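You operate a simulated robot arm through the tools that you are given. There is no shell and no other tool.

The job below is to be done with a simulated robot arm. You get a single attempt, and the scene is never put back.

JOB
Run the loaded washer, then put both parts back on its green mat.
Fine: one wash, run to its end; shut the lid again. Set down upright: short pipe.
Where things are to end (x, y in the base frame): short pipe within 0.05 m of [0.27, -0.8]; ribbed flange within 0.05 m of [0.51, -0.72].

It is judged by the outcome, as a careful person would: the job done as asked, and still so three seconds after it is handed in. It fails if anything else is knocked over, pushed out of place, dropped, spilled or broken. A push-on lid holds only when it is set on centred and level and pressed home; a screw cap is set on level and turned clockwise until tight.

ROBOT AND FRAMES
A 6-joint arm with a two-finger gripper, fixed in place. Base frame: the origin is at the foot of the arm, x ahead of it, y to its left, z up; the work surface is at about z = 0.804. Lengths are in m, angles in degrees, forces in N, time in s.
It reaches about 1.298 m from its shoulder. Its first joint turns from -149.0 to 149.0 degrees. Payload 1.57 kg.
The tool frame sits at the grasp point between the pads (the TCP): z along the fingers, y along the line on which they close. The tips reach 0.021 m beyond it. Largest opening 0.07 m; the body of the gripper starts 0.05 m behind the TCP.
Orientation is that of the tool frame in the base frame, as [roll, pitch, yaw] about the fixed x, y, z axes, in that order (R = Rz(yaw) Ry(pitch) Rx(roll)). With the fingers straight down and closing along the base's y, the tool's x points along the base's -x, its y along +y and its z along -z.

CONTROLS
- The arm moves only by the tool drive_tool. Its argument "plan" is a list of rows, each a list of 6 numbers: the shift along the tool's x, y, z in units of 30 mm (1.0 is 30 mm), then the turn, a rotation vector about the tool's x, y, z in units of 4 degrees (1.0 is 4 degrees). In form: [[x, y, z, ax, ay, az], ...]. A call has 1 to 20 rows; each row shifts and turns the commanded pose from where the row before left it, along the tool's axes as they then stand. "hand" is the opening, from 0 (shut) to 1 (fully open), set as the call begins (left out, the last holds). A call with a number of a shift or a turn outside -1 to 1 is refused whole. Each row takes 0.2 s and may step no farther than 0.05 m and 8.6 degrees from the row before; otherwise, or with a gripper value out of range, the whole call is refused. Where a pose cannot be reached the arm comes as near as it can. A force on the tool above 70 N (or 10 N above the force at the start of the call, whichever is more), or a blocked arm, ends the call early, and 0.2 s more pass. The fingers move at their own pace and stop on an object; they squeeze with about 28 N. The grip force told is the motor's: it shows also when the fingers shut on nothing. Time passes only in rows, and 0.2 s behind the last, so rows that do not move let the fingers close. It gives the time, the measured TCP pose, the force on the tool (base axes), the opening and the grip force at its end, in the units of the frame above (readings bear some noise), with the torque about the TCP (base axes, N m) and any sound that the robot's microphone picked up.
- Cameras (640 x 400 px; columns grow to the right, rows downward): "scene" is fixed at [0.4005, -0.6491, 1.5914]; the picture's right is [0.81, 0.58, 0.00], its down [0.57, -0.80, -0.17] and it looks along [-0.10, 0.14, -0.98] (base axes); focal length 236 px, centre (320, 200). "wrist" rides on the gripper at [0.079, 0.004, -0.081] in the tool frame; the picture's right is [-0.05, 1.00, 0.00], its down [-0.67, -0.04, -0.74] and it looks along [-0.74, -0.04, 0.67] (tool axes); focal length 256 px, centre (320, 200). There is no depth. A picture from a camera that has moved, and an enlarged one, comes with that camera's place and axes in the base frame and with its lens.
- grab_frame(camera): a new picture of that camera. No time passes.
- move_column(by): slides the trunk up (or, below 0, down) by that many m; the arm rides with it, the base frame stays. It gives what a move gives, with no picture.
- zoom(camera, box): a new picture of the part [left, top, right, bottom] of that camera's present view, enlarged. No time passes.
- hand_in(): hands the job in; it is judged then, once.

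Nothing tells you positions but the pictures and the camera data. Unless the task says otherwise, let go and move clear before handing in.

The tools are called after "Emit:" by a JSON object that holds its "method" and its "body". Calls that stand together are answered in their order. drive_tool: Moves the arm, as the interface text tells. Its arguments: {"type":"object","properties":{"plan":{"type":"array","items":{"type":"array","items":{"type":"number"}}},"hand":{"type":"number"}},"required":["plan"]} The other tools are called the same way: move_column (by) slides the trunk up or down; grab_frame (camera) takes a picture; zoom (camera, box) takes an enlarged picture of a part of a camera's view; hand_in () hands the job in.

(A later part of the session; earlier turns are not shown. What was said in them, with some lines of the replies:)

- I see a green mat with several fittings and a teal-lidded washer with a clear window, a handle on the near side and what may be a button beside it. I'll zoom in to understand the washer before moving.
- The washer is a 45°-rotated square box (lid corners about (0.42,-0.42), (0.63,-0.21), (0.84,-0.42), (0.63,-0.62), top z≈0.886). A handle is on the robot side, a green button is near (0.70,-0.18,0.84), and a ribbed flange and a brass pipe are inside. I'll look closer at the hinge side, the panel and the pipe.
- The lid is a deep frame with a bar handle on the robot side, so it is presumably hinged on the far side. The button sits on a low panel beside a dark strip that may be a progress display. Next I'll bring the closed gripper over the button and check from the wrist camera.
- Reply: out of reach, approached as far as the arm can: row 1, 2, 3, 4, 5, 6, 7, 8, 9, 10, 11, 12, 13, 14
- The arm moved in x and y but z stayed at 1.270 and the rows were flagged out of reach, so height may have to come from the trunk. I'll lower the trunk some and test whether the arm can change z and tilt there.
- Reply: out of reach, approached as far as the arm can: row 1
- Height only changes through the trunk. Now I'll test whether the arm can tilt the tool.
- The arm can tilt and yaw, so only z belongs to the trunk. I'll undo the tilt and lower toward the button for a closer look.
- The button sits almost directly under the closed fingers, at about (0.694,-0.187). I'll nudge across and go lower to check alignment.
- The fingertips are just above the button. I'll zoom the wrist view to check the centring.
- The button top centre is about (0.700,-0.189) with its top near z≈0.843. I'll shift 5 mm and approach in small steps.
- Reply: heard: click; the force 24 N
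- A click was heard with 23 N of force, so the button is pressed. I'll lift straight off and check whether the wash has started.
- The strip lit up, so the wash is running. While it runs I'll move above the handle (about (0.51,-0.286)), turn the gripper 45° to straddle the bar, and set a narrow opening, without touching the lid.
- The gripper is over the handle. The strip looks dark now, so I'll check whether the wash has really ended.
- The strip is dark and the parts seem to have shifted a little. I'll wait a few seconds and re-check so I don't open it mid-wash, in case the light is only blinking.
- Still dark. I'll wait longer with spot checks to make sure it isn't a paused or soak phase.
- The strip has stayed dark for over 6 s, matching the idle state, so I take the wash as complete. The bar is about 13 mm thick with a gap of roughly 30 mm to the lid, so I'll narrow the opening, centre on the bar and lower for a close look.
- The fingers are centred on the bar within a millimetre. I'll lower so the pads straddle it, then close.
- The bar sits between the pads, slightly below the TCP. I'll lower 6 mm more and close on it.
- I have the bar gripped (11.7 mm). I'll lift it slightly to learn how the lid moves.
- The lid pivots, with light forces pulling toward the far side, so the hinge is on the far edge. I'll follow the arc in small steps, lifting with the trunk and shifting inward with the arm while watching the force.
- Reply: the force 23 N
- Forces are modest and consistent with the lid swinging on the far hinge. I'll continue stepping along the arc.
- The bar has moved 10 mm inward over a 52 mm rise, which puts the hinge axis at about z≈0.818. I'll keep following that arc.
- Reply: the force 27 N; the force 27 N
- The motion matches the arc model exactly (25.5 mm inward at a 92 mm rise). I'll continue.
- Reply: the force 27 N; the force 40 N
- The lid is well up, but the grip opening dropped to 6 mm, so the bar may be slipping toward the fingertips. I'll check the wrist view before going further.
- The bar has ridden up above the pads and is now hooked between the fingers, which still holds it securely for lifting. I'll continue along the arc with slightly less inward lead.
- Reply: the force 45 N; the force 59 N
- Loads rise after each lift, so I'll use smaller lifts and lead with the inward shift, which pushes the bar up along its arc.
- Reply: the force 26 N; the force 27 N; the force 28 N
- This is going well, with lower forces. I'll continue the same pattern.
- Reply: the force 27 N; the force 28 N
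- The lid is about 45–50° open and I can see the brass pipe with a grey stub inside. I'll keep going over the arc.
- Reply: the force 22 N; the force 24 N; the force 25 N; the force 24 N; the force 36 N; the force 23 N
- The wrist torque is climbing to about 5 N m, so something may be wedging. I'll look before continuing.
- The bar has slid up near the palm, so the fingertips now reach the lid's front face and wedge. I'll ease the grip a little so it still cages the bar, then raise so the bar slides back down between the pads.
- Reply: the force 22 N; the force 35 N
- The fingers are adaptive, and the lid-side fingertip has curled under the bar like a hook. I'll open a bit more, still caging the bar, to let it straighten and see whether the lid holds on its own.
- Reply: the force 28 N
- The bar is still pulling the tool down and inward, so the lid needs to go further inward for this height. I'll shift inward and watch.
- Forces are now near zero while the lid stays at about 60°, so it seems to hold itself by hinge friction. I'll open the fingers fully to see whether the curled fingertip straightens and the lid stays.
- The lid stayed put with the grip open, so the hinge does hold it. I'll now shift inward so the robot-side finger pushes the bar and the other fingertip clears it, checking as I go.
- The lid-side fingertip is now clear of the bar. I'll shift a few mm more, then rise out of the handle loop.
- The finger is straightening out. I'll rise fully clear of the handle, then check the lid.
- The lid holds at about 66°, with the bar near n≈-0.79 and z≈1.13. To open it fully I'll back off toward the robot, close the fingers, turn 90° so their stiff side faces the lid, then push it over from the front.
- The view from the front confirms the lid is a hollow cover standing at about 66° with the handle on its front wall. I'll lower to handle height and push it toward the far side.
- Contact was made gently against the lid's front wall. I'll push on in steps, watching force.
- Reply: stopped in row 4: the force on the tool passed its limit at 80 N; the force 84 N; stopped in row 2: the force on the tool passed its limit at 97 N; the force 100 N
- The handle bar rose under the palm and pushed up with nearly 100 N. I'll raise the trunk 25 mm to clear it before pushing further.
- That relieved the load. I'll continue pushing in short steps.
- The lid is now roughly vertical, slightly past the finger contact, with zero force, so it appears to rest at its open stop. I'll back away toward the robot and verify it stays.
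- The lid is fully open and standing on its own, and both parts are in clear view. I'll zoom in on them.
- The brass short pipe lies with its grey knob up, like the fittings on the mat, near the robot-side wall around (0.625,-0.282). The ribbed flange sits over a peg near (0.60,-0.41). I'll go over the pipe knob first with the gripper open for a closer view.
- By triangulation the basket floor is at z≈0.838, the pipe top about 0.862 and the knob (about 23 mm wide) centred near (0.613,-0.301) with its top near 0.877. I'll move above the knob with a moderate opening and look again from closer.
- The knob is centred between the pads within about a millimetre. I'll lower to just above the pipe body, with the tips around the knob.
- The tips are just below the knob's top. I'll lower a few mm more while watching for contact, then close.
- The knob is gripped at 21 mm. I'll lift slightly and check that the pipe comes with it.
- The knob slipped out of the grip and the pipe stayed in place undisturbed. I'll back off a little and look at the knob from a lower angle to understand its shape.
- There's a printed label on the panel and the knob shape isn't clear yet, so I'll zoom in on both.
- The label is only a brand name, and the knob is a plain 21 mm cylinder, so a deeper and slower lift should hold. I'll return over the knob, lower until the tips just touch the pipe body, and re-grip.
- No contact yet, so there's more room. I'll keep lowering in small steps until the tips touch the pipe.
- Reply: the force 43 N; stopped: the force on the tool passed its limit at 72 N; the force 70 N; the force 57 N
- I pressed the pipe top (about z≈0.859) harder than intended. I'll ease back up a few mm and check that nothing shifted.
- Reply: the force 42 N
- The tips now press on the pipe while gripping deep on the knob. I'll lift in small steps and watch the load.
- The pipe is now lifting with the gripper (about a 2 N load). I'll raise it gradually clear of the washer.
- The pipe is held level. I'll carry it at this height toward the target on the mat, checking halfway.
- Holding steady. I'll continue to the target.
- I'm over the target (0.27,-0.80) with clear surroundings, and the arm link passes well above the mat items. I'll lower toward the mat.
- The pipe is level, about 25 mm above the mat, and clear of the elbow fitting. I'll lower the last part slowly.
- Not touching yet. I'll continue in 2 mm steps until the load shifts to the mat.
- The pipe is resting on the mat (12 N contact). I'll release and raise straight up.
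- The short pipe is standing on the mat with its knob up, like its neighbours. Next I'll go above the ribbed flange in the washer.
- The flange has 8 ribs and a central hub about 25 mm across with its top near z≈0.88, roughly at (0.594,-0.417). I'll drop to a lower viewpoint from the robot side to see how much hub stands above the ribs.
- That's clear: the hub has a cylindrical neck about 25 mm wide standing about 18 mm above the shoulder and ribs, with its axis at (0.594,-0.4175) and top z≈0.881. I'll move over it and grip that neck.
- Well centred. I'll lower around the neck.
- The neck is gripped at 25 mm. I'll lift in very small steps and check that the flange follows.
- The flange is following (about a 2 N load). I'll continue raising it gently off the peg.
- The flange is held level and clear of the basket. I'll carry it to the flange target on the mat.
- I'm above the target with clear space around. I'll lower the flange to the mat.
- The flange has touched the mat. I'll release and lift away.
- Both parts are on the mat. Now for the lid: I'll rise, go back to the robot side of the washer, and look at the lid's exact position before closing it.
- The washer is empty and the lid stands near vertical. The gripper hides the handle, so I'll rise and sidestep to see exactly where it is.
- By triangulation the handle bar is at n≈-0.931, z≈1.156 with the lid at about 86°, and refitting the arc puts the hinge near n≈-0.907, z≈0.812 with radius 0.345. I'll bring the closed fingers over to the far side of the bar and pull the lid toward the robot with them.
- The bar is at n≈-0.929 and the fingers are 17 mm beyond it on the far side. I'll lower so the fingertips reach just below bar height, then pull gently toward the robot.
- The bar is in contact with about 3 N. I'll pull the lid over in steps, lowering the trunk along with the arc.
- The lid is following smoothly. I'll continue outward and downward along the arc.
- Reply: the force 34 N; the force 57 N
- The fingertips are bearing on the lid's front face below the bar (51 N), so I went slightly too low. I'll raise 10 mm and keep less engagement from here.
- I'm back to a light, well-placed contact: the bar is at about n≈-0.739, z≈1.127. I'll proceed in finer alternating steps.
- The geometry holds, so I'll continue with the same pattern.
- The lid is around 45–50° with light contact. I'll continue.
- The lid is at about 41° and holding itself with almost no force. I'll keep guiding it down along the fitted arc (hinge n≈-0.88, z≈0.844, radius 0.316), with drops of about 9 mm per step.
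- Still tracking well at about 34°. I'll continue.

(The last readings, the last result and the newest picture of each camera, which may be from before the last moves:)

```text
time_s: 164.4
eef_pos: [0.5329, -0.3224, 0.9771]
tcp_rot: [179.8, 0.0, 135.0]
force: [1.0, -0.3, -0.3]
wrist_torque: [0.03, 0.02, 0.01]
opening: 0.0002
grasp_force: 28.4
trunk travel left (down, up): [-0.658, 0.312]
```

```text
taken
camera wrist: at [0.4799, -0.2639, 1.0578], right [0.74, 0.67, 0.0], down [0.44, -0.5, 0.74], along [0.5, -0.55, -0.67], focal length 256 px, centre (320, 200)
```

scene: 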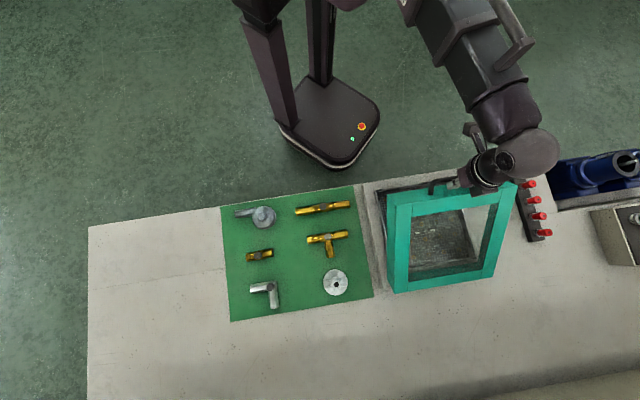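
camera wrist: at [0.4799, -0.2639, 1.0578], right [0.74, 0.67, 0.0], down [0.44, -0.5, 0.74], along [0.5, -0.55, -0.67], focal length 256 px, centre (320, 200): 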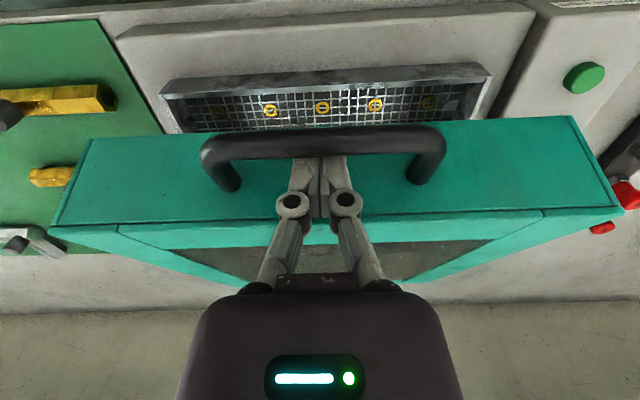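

Emit:
{"method": "drive_tool", "body": {"plan": [[0.123, 0, 0, 0, 0, 0]]}}

Emit:
{"method": "move_column", "body": {"by": -0.009}}

Emit:
{"method": "drive_tool", "body": {"plan": [[0.113, 0, 0, 0, 0, 0]]}}

Emit:
{"method": "move_column", "body": {"by": -0.009}}

Emit:
{"method": "drive_tool", "body": {"plan": [[0.103, 0, 0, 0, 0, 0]]}}

Emit:
{"method": "move_column", "body": {"by": -0.009}}

Emit:
{"method": "drive_tool", "body": {"plan": [[0.093, 0, 0, 0, 0, 0]]}}

Emit:
{"method": "move_column", "body": {"by": -0.009}}

Emit:
{"method": "grab_frame", "body": {"camera": "wrist"}}

Emit:
{"method": "grab_frame", "body": {"camera": "scene"}}

```text
time_s: 164.8
eef_pos: [0.532, -0.3225, 0.9765]
tcp_rot: [179.8, 0.0, 135.0]
force: [7.3, -8.4, -4.3]
wrist_torque: [-0.09, -0.09, 0.04]
opening: 0.006
grasp_force: 28.4
trunk travel left (down, up): [-0.658, 0.312]
```

```text
time_s: 165.4
eef_pos: [0.5303, -0.3181, 0.9674]
tcp_rot: [179.8, 0.0, 135.0]
force: [-0.4, 0.6, -0.5]
wrist_torque: [-0.01, -0.01, -0.02]
opening: 0.0001
grasp_force: 28.8
trunk travel left (down, up): [-0.649, 0.321]
```

```text
time_s: 165.8
eef_pos: [0.5292, -0.3184, 0.9672]
tcp_rot: [179.8, 0.1, 135.1]
force: [6.0, -7.1, -4.2]
wrist_torque: [-0.06, -0.12, 0.04]
opening: 0.006
grasp_force: 28.6
trunk travel left (down, up): [-0.649, 0.321]
```

```text
time_s: 166.4
eef_pos: [0.5284, -0.317, 0.96]
tcp_rot: [179.8, 0.0, 135.0]
force: [0.5, -0.6, -0.1]
wrist_torque: [-0.02, 0.0, -0.03]
opening: 0.0001
grasp_force: 28.7
trunk travel left (down, up): [-0.64, 0.33]
```

```text
time_s: 166.8
eef_pos: [0.526, -0.3164, 0.9592]
tcp_rot: [179.8, 0.1, 135.0]
force: [6.3, -7.2, -4.2]
wrist_torque: [-0.04, -0.09, 0.01]
opening: 0.0061
grasp_force: 28.2
trunk travel left (down, up): [-0.64, 0.33]
```

```text
time_s: 167.4
eef_pos: [0.526, -0.314, 0.9496]
tcp_rot: [179.8, 0.1, 135.0]
force: [0.4, -1.6, -0.2]
wrist_torque: [-0.01, 0.02, 0.01]
opening: 0.0001
grasp_force: 28.1
trunk travel left (down, up): [-0.631, 0.339]
```

```text
time_s: 167.8
eef_pos: [0.5245, -0.3151, 0.9489]
tcp_rot: [179.8, 0.1, 135.0]
force: [4.8, -6.5, -2.6]
wrist_torque: [-0.03, -0.09, 0.02]
opening: 0.0061
grasp_force: 28.1
trunk travel left (down, up): [-0.631, 0.339]
```

```text
time_s: 168.4
eef_pos: [0.5236, -0.3134, 0.9412]
tcp_rot: [179.8, 0.0, 134.9]
force: [0.5, 0.4, 1.1]
wrist_torque: [0.02, 0.0, -0.04]
opening: 0.0002
grasp_force: 28.2
trunk travel left (down, up): [-0.622, 0.348]
```

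```text
taken
camera wrist: at [0.4701, -0.2546, 1.0218], right [0.74, 0.67, 0.0], down [0.44, -0.5, 0.74], along [0.5, -0.55, -0.67], focal length 256 px, centre (320, 200)
```

wrist: 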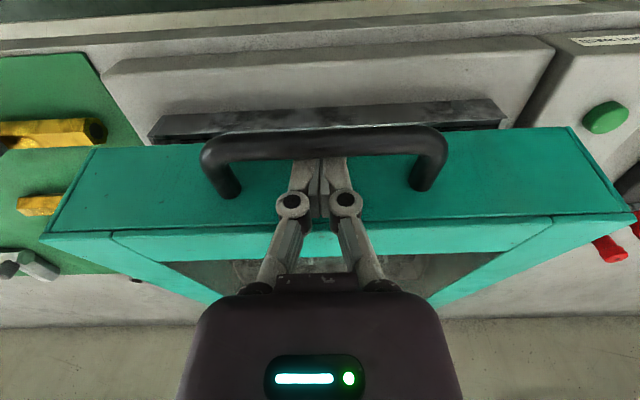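

```text
taken
```

scene: 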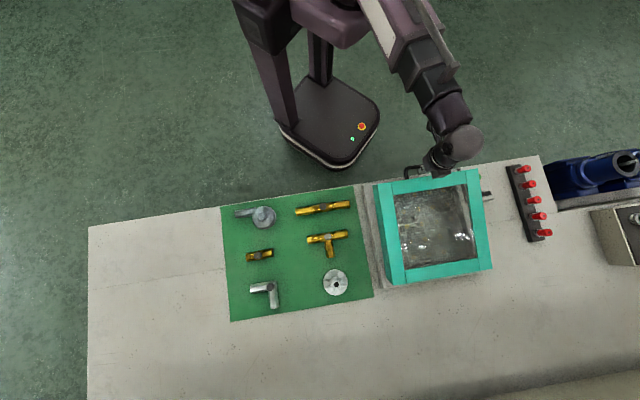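

Nearly there (about 14°). I'll continue the same pattern.

Emit:
{"method": "drive_tool", "body": {"plan": [[0.083, 0, 0, 0, 0, 0]]}}

Emit:
{"method": "move_column", "body": {"by": -0.009}}

Emit:
{"method": "drive_tool", "body": {"plan": [[0.073, 0, 0, 0, 0, 0]]}}

Emit:
{"method": "move_column", "body": {"by": -0.009}}

Emit:
{"method": "drive_tool", "body": {"plan": [[0.063, 0, 0, 0, 0, 0]]}}

Emit:
{"method": "move_column", "body": {"by": -0.009}}

Emit:
{"method": "drive_tool", "body": {"plan": [[0.053, 0, 0, 0, 0, 0]]}}

Emit:
{"method": "move_column", "body": {"by": -0.009}}

Emit:
{"method": "grab_frame", "body": {"camera": "wrist"}}

```text
time_s: 168.8
eef_pos: [0.5227, -0.313, 0.9412]
tcp_rot: [179.8, 0.1, 134.9]
force: [4.1, -4.9, -2.5]
wrist_torque: [-0.02, -0.06, 0.02]
opening: 0.0058
grasp_force: 28.6
trunk travel left (down, up): [-0.622, 0.348]
```

```text
time_s: 169.3
eef_pos: [0.5218, -0.3104, 0.9329]
tcp_rot: [179.8, 0.0, 135.1]
force: [0.2, -0.5, 0.2]
wrist_torque: [-0.02, 0.01, 0.02]
opening: 0.0
grasp_force: 28.1
trunk travel left (down, up): [-0.613, 0.357]
```

```text
time_s: 169.7
eef_pos: [0.5207, -0.3113, 0.932]
tcp_rot: [179.8, 0.1, 135.0]
force: [3.5, -4.6, -1.5]
wrist_torque: [0.02, -0.07, 0.01]
opening: 0.0
grasp_force: 28.8
trunk travel left (down, up): [-0.613, 0.357]
```

```text
time_s: 170.3
eef_pos: [0.521, -0.3103, 0.9232]
tcp_rot: [179.8, 0.0, 135.1]
force: [0.7, 0.2, 0.4]
wrist_torque: [-0.02, -0.02, -0.02]
opening: 0.0
grasp_force: 28.3
trunk travel left (down, up): [-0.604, 0.366]
```

```text
time_s: 170.7
eef_pos: [0.5185, -0.309, 0.9233]
tcp_rot: [179.8, 0.1, 134.9]
force: [0.2, 1.2, -0.4]
wrist_torque: [-0.02, 0.0, 0.0]
opening: 0.0
grasp_force: 28.2
trunk travel left (down, up): [-0.604, 0.366]
```

```text
time_s: 171.3
eef_pos: [0.5193, -0.3087, 0.9131]
tcp_rot: [179.7, 0.2, 135.0]
force: [-0.4, -0.7, -0.4]
wrist_torque: [-0.01, 0.03, -0.02]
opening: 0.0
grasp_force: 28.0
trunk travel left (down, up): [-0.595, 0.375]
```

```text
time_s: 171.7
eef_pos: [0.5184, -0.3088, 0.9151]
tcp_rot: [179.8, 0.1, 135.0]
force: [0.6, -0.4, -0.9]
wrist_torque: [0.0, 0.03, 0.0]
opening: 0.0
grasp_force: 28.4
trunk travel left (down, up): [-0.595, 0.375]
```

```text
time_s: 172.3
eef_pos: [0.5189, -0.3076, 0.9053]
tcp_rot: [179.8, 0.1, 135.1]
force: [-1.4, 0.7, 0.7]
wrist_torque: [-0.01, 0.0, 0.0]
opening: 0.0002
grasp_force: 28.4
trunk travel left (down, up): [-0.586, 0.384]
```

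```text
taken
camera wrist: at [0.4648, -0.2489, 0.9858], right [0.74, 0.67, 0.0], down [0.44, -0.5, 0.75], along [0.5, -0.55, -0.67], focal length 256 px, centre (320, 200)
```

wrist: 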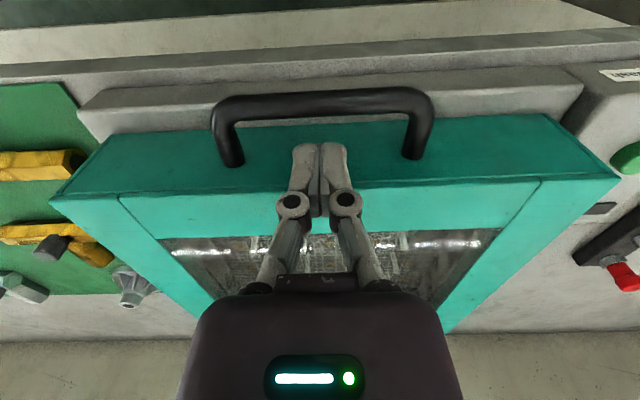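

The lid has settled the last bit ahead of the fingers. I'll rise clear and check how it sits.

Emit:
{"method": "move_column", "body": {"by": 0.1}}

Emit:
{"method": "grab_frame", "body": {"camera": "wrist"}}

Emit:
{"method": "zoom", "body": {"camera": "scene", "box": [350, 150, 510, 300]}}

```text
time_s: 173.6
eef_pos: [0.5168, -0.3077, 1.0052]
tcp_rot: [179.8, 0.1, 135.0]
force: [0.3, 0.0, 0.1]
wrist_torque: [-0.01, -0.01, 0.01]
opening: 0.0001
grasp_force: 29.6
trunk travel left (down, up): [-0.686, 0.284]
```

```text
taken
camera wrist: at [0.4648, -0.2489, 1.0857], right [0.74, 0.67, 0.0], down [0.44, -0.5, 0.75], along [0.5, -0.55, -0.67], focal length 256 px, centre (320, 200)
```

wrist: 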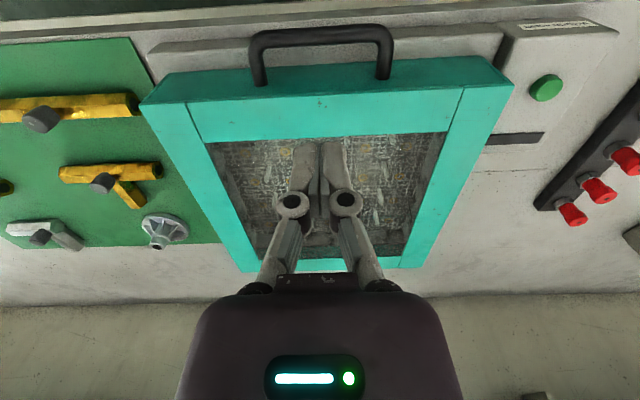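

```text
2.67 times, centred on (430, 225) of scene
camera zoom: at [0.4005, -0.6491, 1.5914], right [0.81, 0.58, 0.0], down [0.57, -0.8, -0.17], along [-0.1, 0.14, -0.98], focal length 630 px, centre (27, 133)
```

zoom: 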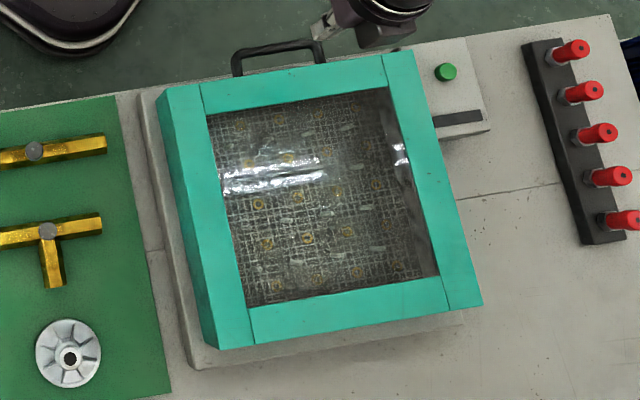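

The lid outline and handle now match the starting picture pixel for pixel. I'll confirm by pressing lightly on the front frame from above.

Emit:
{"method": "drive_tool", "body": {"plan": [[-0.55, 0, 0, 0, 0, 0], [-0.52, 0, 0, 0, 0, 0], [0, 0, 0, 0, 0, 0]]}}

Emit:
{"method": "move_column", "body": {"by": -0.085}}

Emit:
{"method": "grab_frame", "body": {"camera": "wrist"}}

```text
time_s: 174.4
eef_pos: [0.5405, -0.3305, 1.0046]
tcp_rot: [179.8, 0.1, 135.1]
force: [0.0, -0.8, 0.1]
wrist_torque: [-0.01, -0.04, 0.01]
opening: 0.0001
grasp_force: 28.9
trunk travel left (down, up): [-0.686, 0.284]
```

```text
time_s: 175.6
eef_pos: [0.54, -0.3298, 0.92]
tcp_rot: [179.8, 0.1, 135.0]
force: [0.1, 0.3, 0.9]
wrist_torque: [-0.03, 0.01, -0.03]
opening: 0.0
grasp_force: 28.8
trunk travel left (down, up): [-0.601, 0.369]
```

```text
taken
camera wrist: at [0.4874, -0.2715, 1.0008], right [0.74, 0.67, 0.0], down [0.44, -0.5, 0.75], along [0.5, -0.55, -0.67], focal length 256 px, centre (320, 200)
```

wrist: 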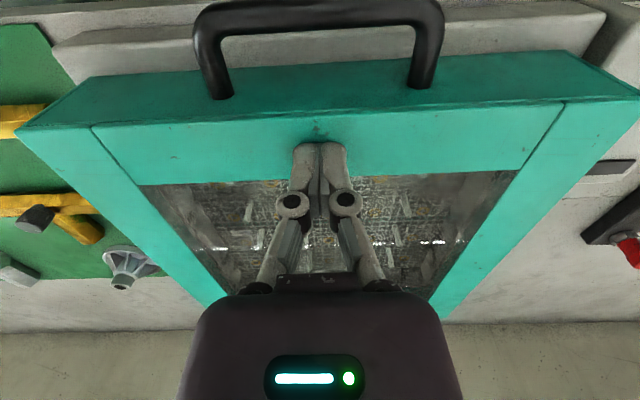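

Emit:
{"method": "move_column", "body": {"by": -0.009}}

Emit:
{"method": "move_column", "body": {"by": -0.002}}

```text
time_s: 176.1
eef_pos: [0.5401, -0.3301, 0.9184]
tcp_rot: [179.8, 0.4, 135.0]
force: [-2.9, 3.8, 43.9]
wrist_torque: [0.12, 0.26, 0.05]
opening: 0.0061
grasp_force: 28.7
trunk travel left (down, up): [-0.596, 0.374]
stopped: the force on the tool passed its limit at 93 N (the readings are from after the stop); the commanded pose is now the measured one
```

```text
time_s: 176.5
eef_pos: [0.5403, -0.3301, 0.9175]
tcp_rot: [179.6, 0.5, 135.0]
force: [-3.5, 2.1, 57.1]
wrist_torque: [0.23, 0.29, 0.07]
opening: 0.0059
grasp_force: 28.6
trunk travel left (down, up): [-0.596, 0.374]
stopped: the force on the tool passed its limit at 76 N (the readings are from after the stop); the commanded pose is now the measured one
```

Contact is stiff right away, so the lid is fully bottomed and shut. I'll retract straight up and check the final scene.

Emit:
{"method": "move_column", "body": {"by": 0.2}}

Emit:
{"method": "drive_tool", "body": {"plan": [[0.9, 0, 0, 0, 0, 0], [0.9, 0, 0, 0, 0, 0], [0.9, 0, 0, 0, 0, 0], [0.9, 0, 0, 0, 0, 0], [0, 0, 0, 0, 0, 0]]}}

Emit:
{"method": "grab_frame", "body": {"camera": "scene"}}

Emit:
{"method": "grab_frame", "body": {"camera": "wrist"}}

Emit:
{"method": "zoom", "body": {"camera": "scene", "box": [350, 150, 510, 300]}}

Emit:
{"method": "zoom", "body": {"camera": "scene", "box": [220, 180, 380, 320]}}

```text
time_s: 178.6
eef_pos: [0.544, -0.3319, 1.1141]
tcp_rot: [179.7, 0.4, 135.0]
force: [-0.2, 0.1, 0.3]
wrist_torque: [-0.02, 0.01, -0.02]
opening: 0.0001
grasp_force: 29.0
trunk travel left (down, up): [-0.796, 0.174]
```

```text
time_s: 179.8
eef_pos: [0.4675, -0.2559, 1.1152]
tcp_rot: [179.6, 0.4, 135.0]
force: [-0.1, 0.3, -0.3]
wrist_torque: [-0.02, 0.02, 0.03]
opening: 0.0
grasp_force: 28.2
trunk travel left (down, up): [-0.796, 0.174]
```

```text
taken
```

scene: 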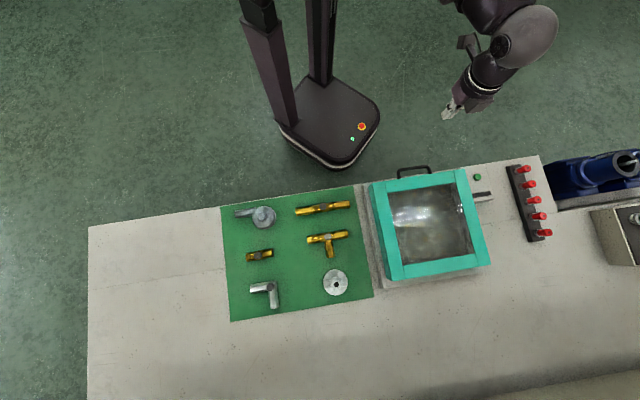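

```text
taken
camera wrist: at [0.414, -0.1965, 1.1949], right [0.74, 0.67, 0.01], down [0.44, -0.49, 0.75], along [0.5, -0.55, -0.66], focal length 256 px, centre (320, 200)
```

wrist: 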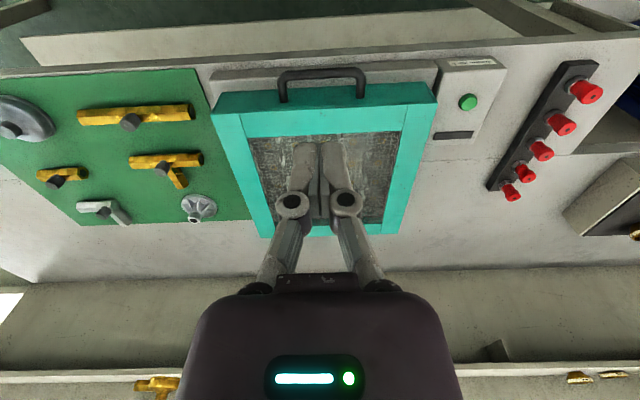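

```text
2.67 times, centred on (430, 225) of scene
camera zoom: at [0.4005, -0.6491, 1.5914], right [0.81, 0.58, 0.0], down [0.57, -0.8, -0.17], along [-0.1, 0.14, -0.98], focal length 630 px, centre (27, 133)
```

zoom: 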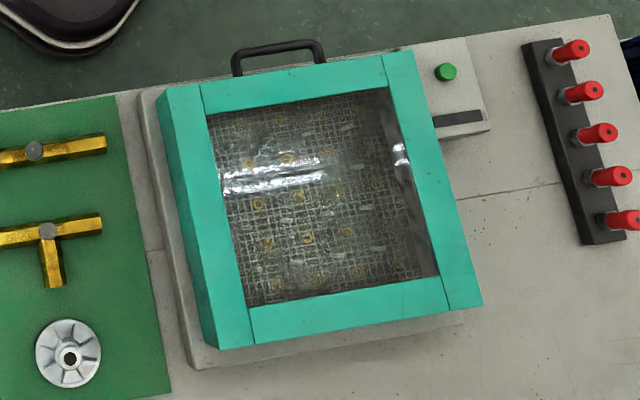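

```text
2.86 times, centred on (300, 250) of scene
camera zoom: at [0.4005, -0.6491, 1.5914], right [0.81, 0.58, 0.0], down [0.57, -0.8, -0.17], along [-0.1, 0.14, -0.98], focal length 674 px, centre (377, 57)
```

zoom: 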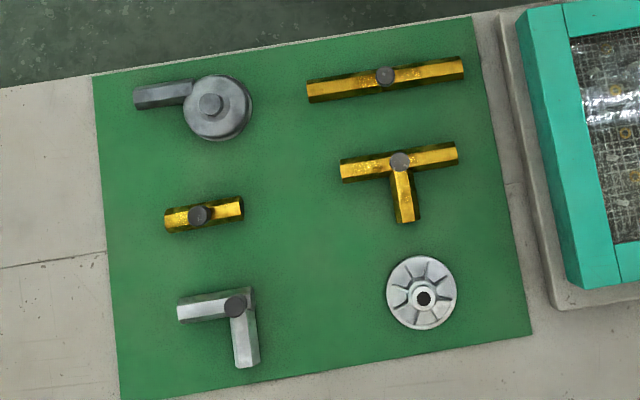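

Everything is in place: the lid looks exactly as it did at the start and the panel is idle. The short pipe stands knob-up at about (0.27,-0.80), the flange lies flat at about (0.51,-0.72), and the other fittings are untouched. The gripper is empty and clear, so I'm handing in.

Emit:
{"method": "hand_in", "body": {}}

```text
The job is handed in.
```

The job is handed in. The washer ran one cycle, both parts are back on the green mat, and the lid is shut again.

- **Wash:** I pressed the button once. The panel strip lit, and by about 6 seconds after the press it was dark again. It stayed dark for another 6 seconds or more before I touched the lid. No sound or other signal marked the end, so I took the dark strip as the finish.
- **Short pipe:** it is at about (0.27, -0.80) with its grey knob up, matching how the other fittings sit on the mat. I read "upright" as knob up rather than standing on its end.
- **Ribbed flange:** it is flat at about (0.51, -0.72), ribs up.
- **Lid:** it is fully down; a light press on the front frame met firm resistance and its outline matches the starting picture. While opening and closing it, a few contacts briefly passed the 70 N limit (up to about 99 N), with no visible damage.
- **Pipe pick-up:** the first grip on the knob slipped before it lifted, so nothing was dropped. While re-gripping I pressed the pipe down with about 70 N, and it shows no visible harm.
- **Everything else:** the other fittings look undisturbed, and the gripper is empty and clear of the table.
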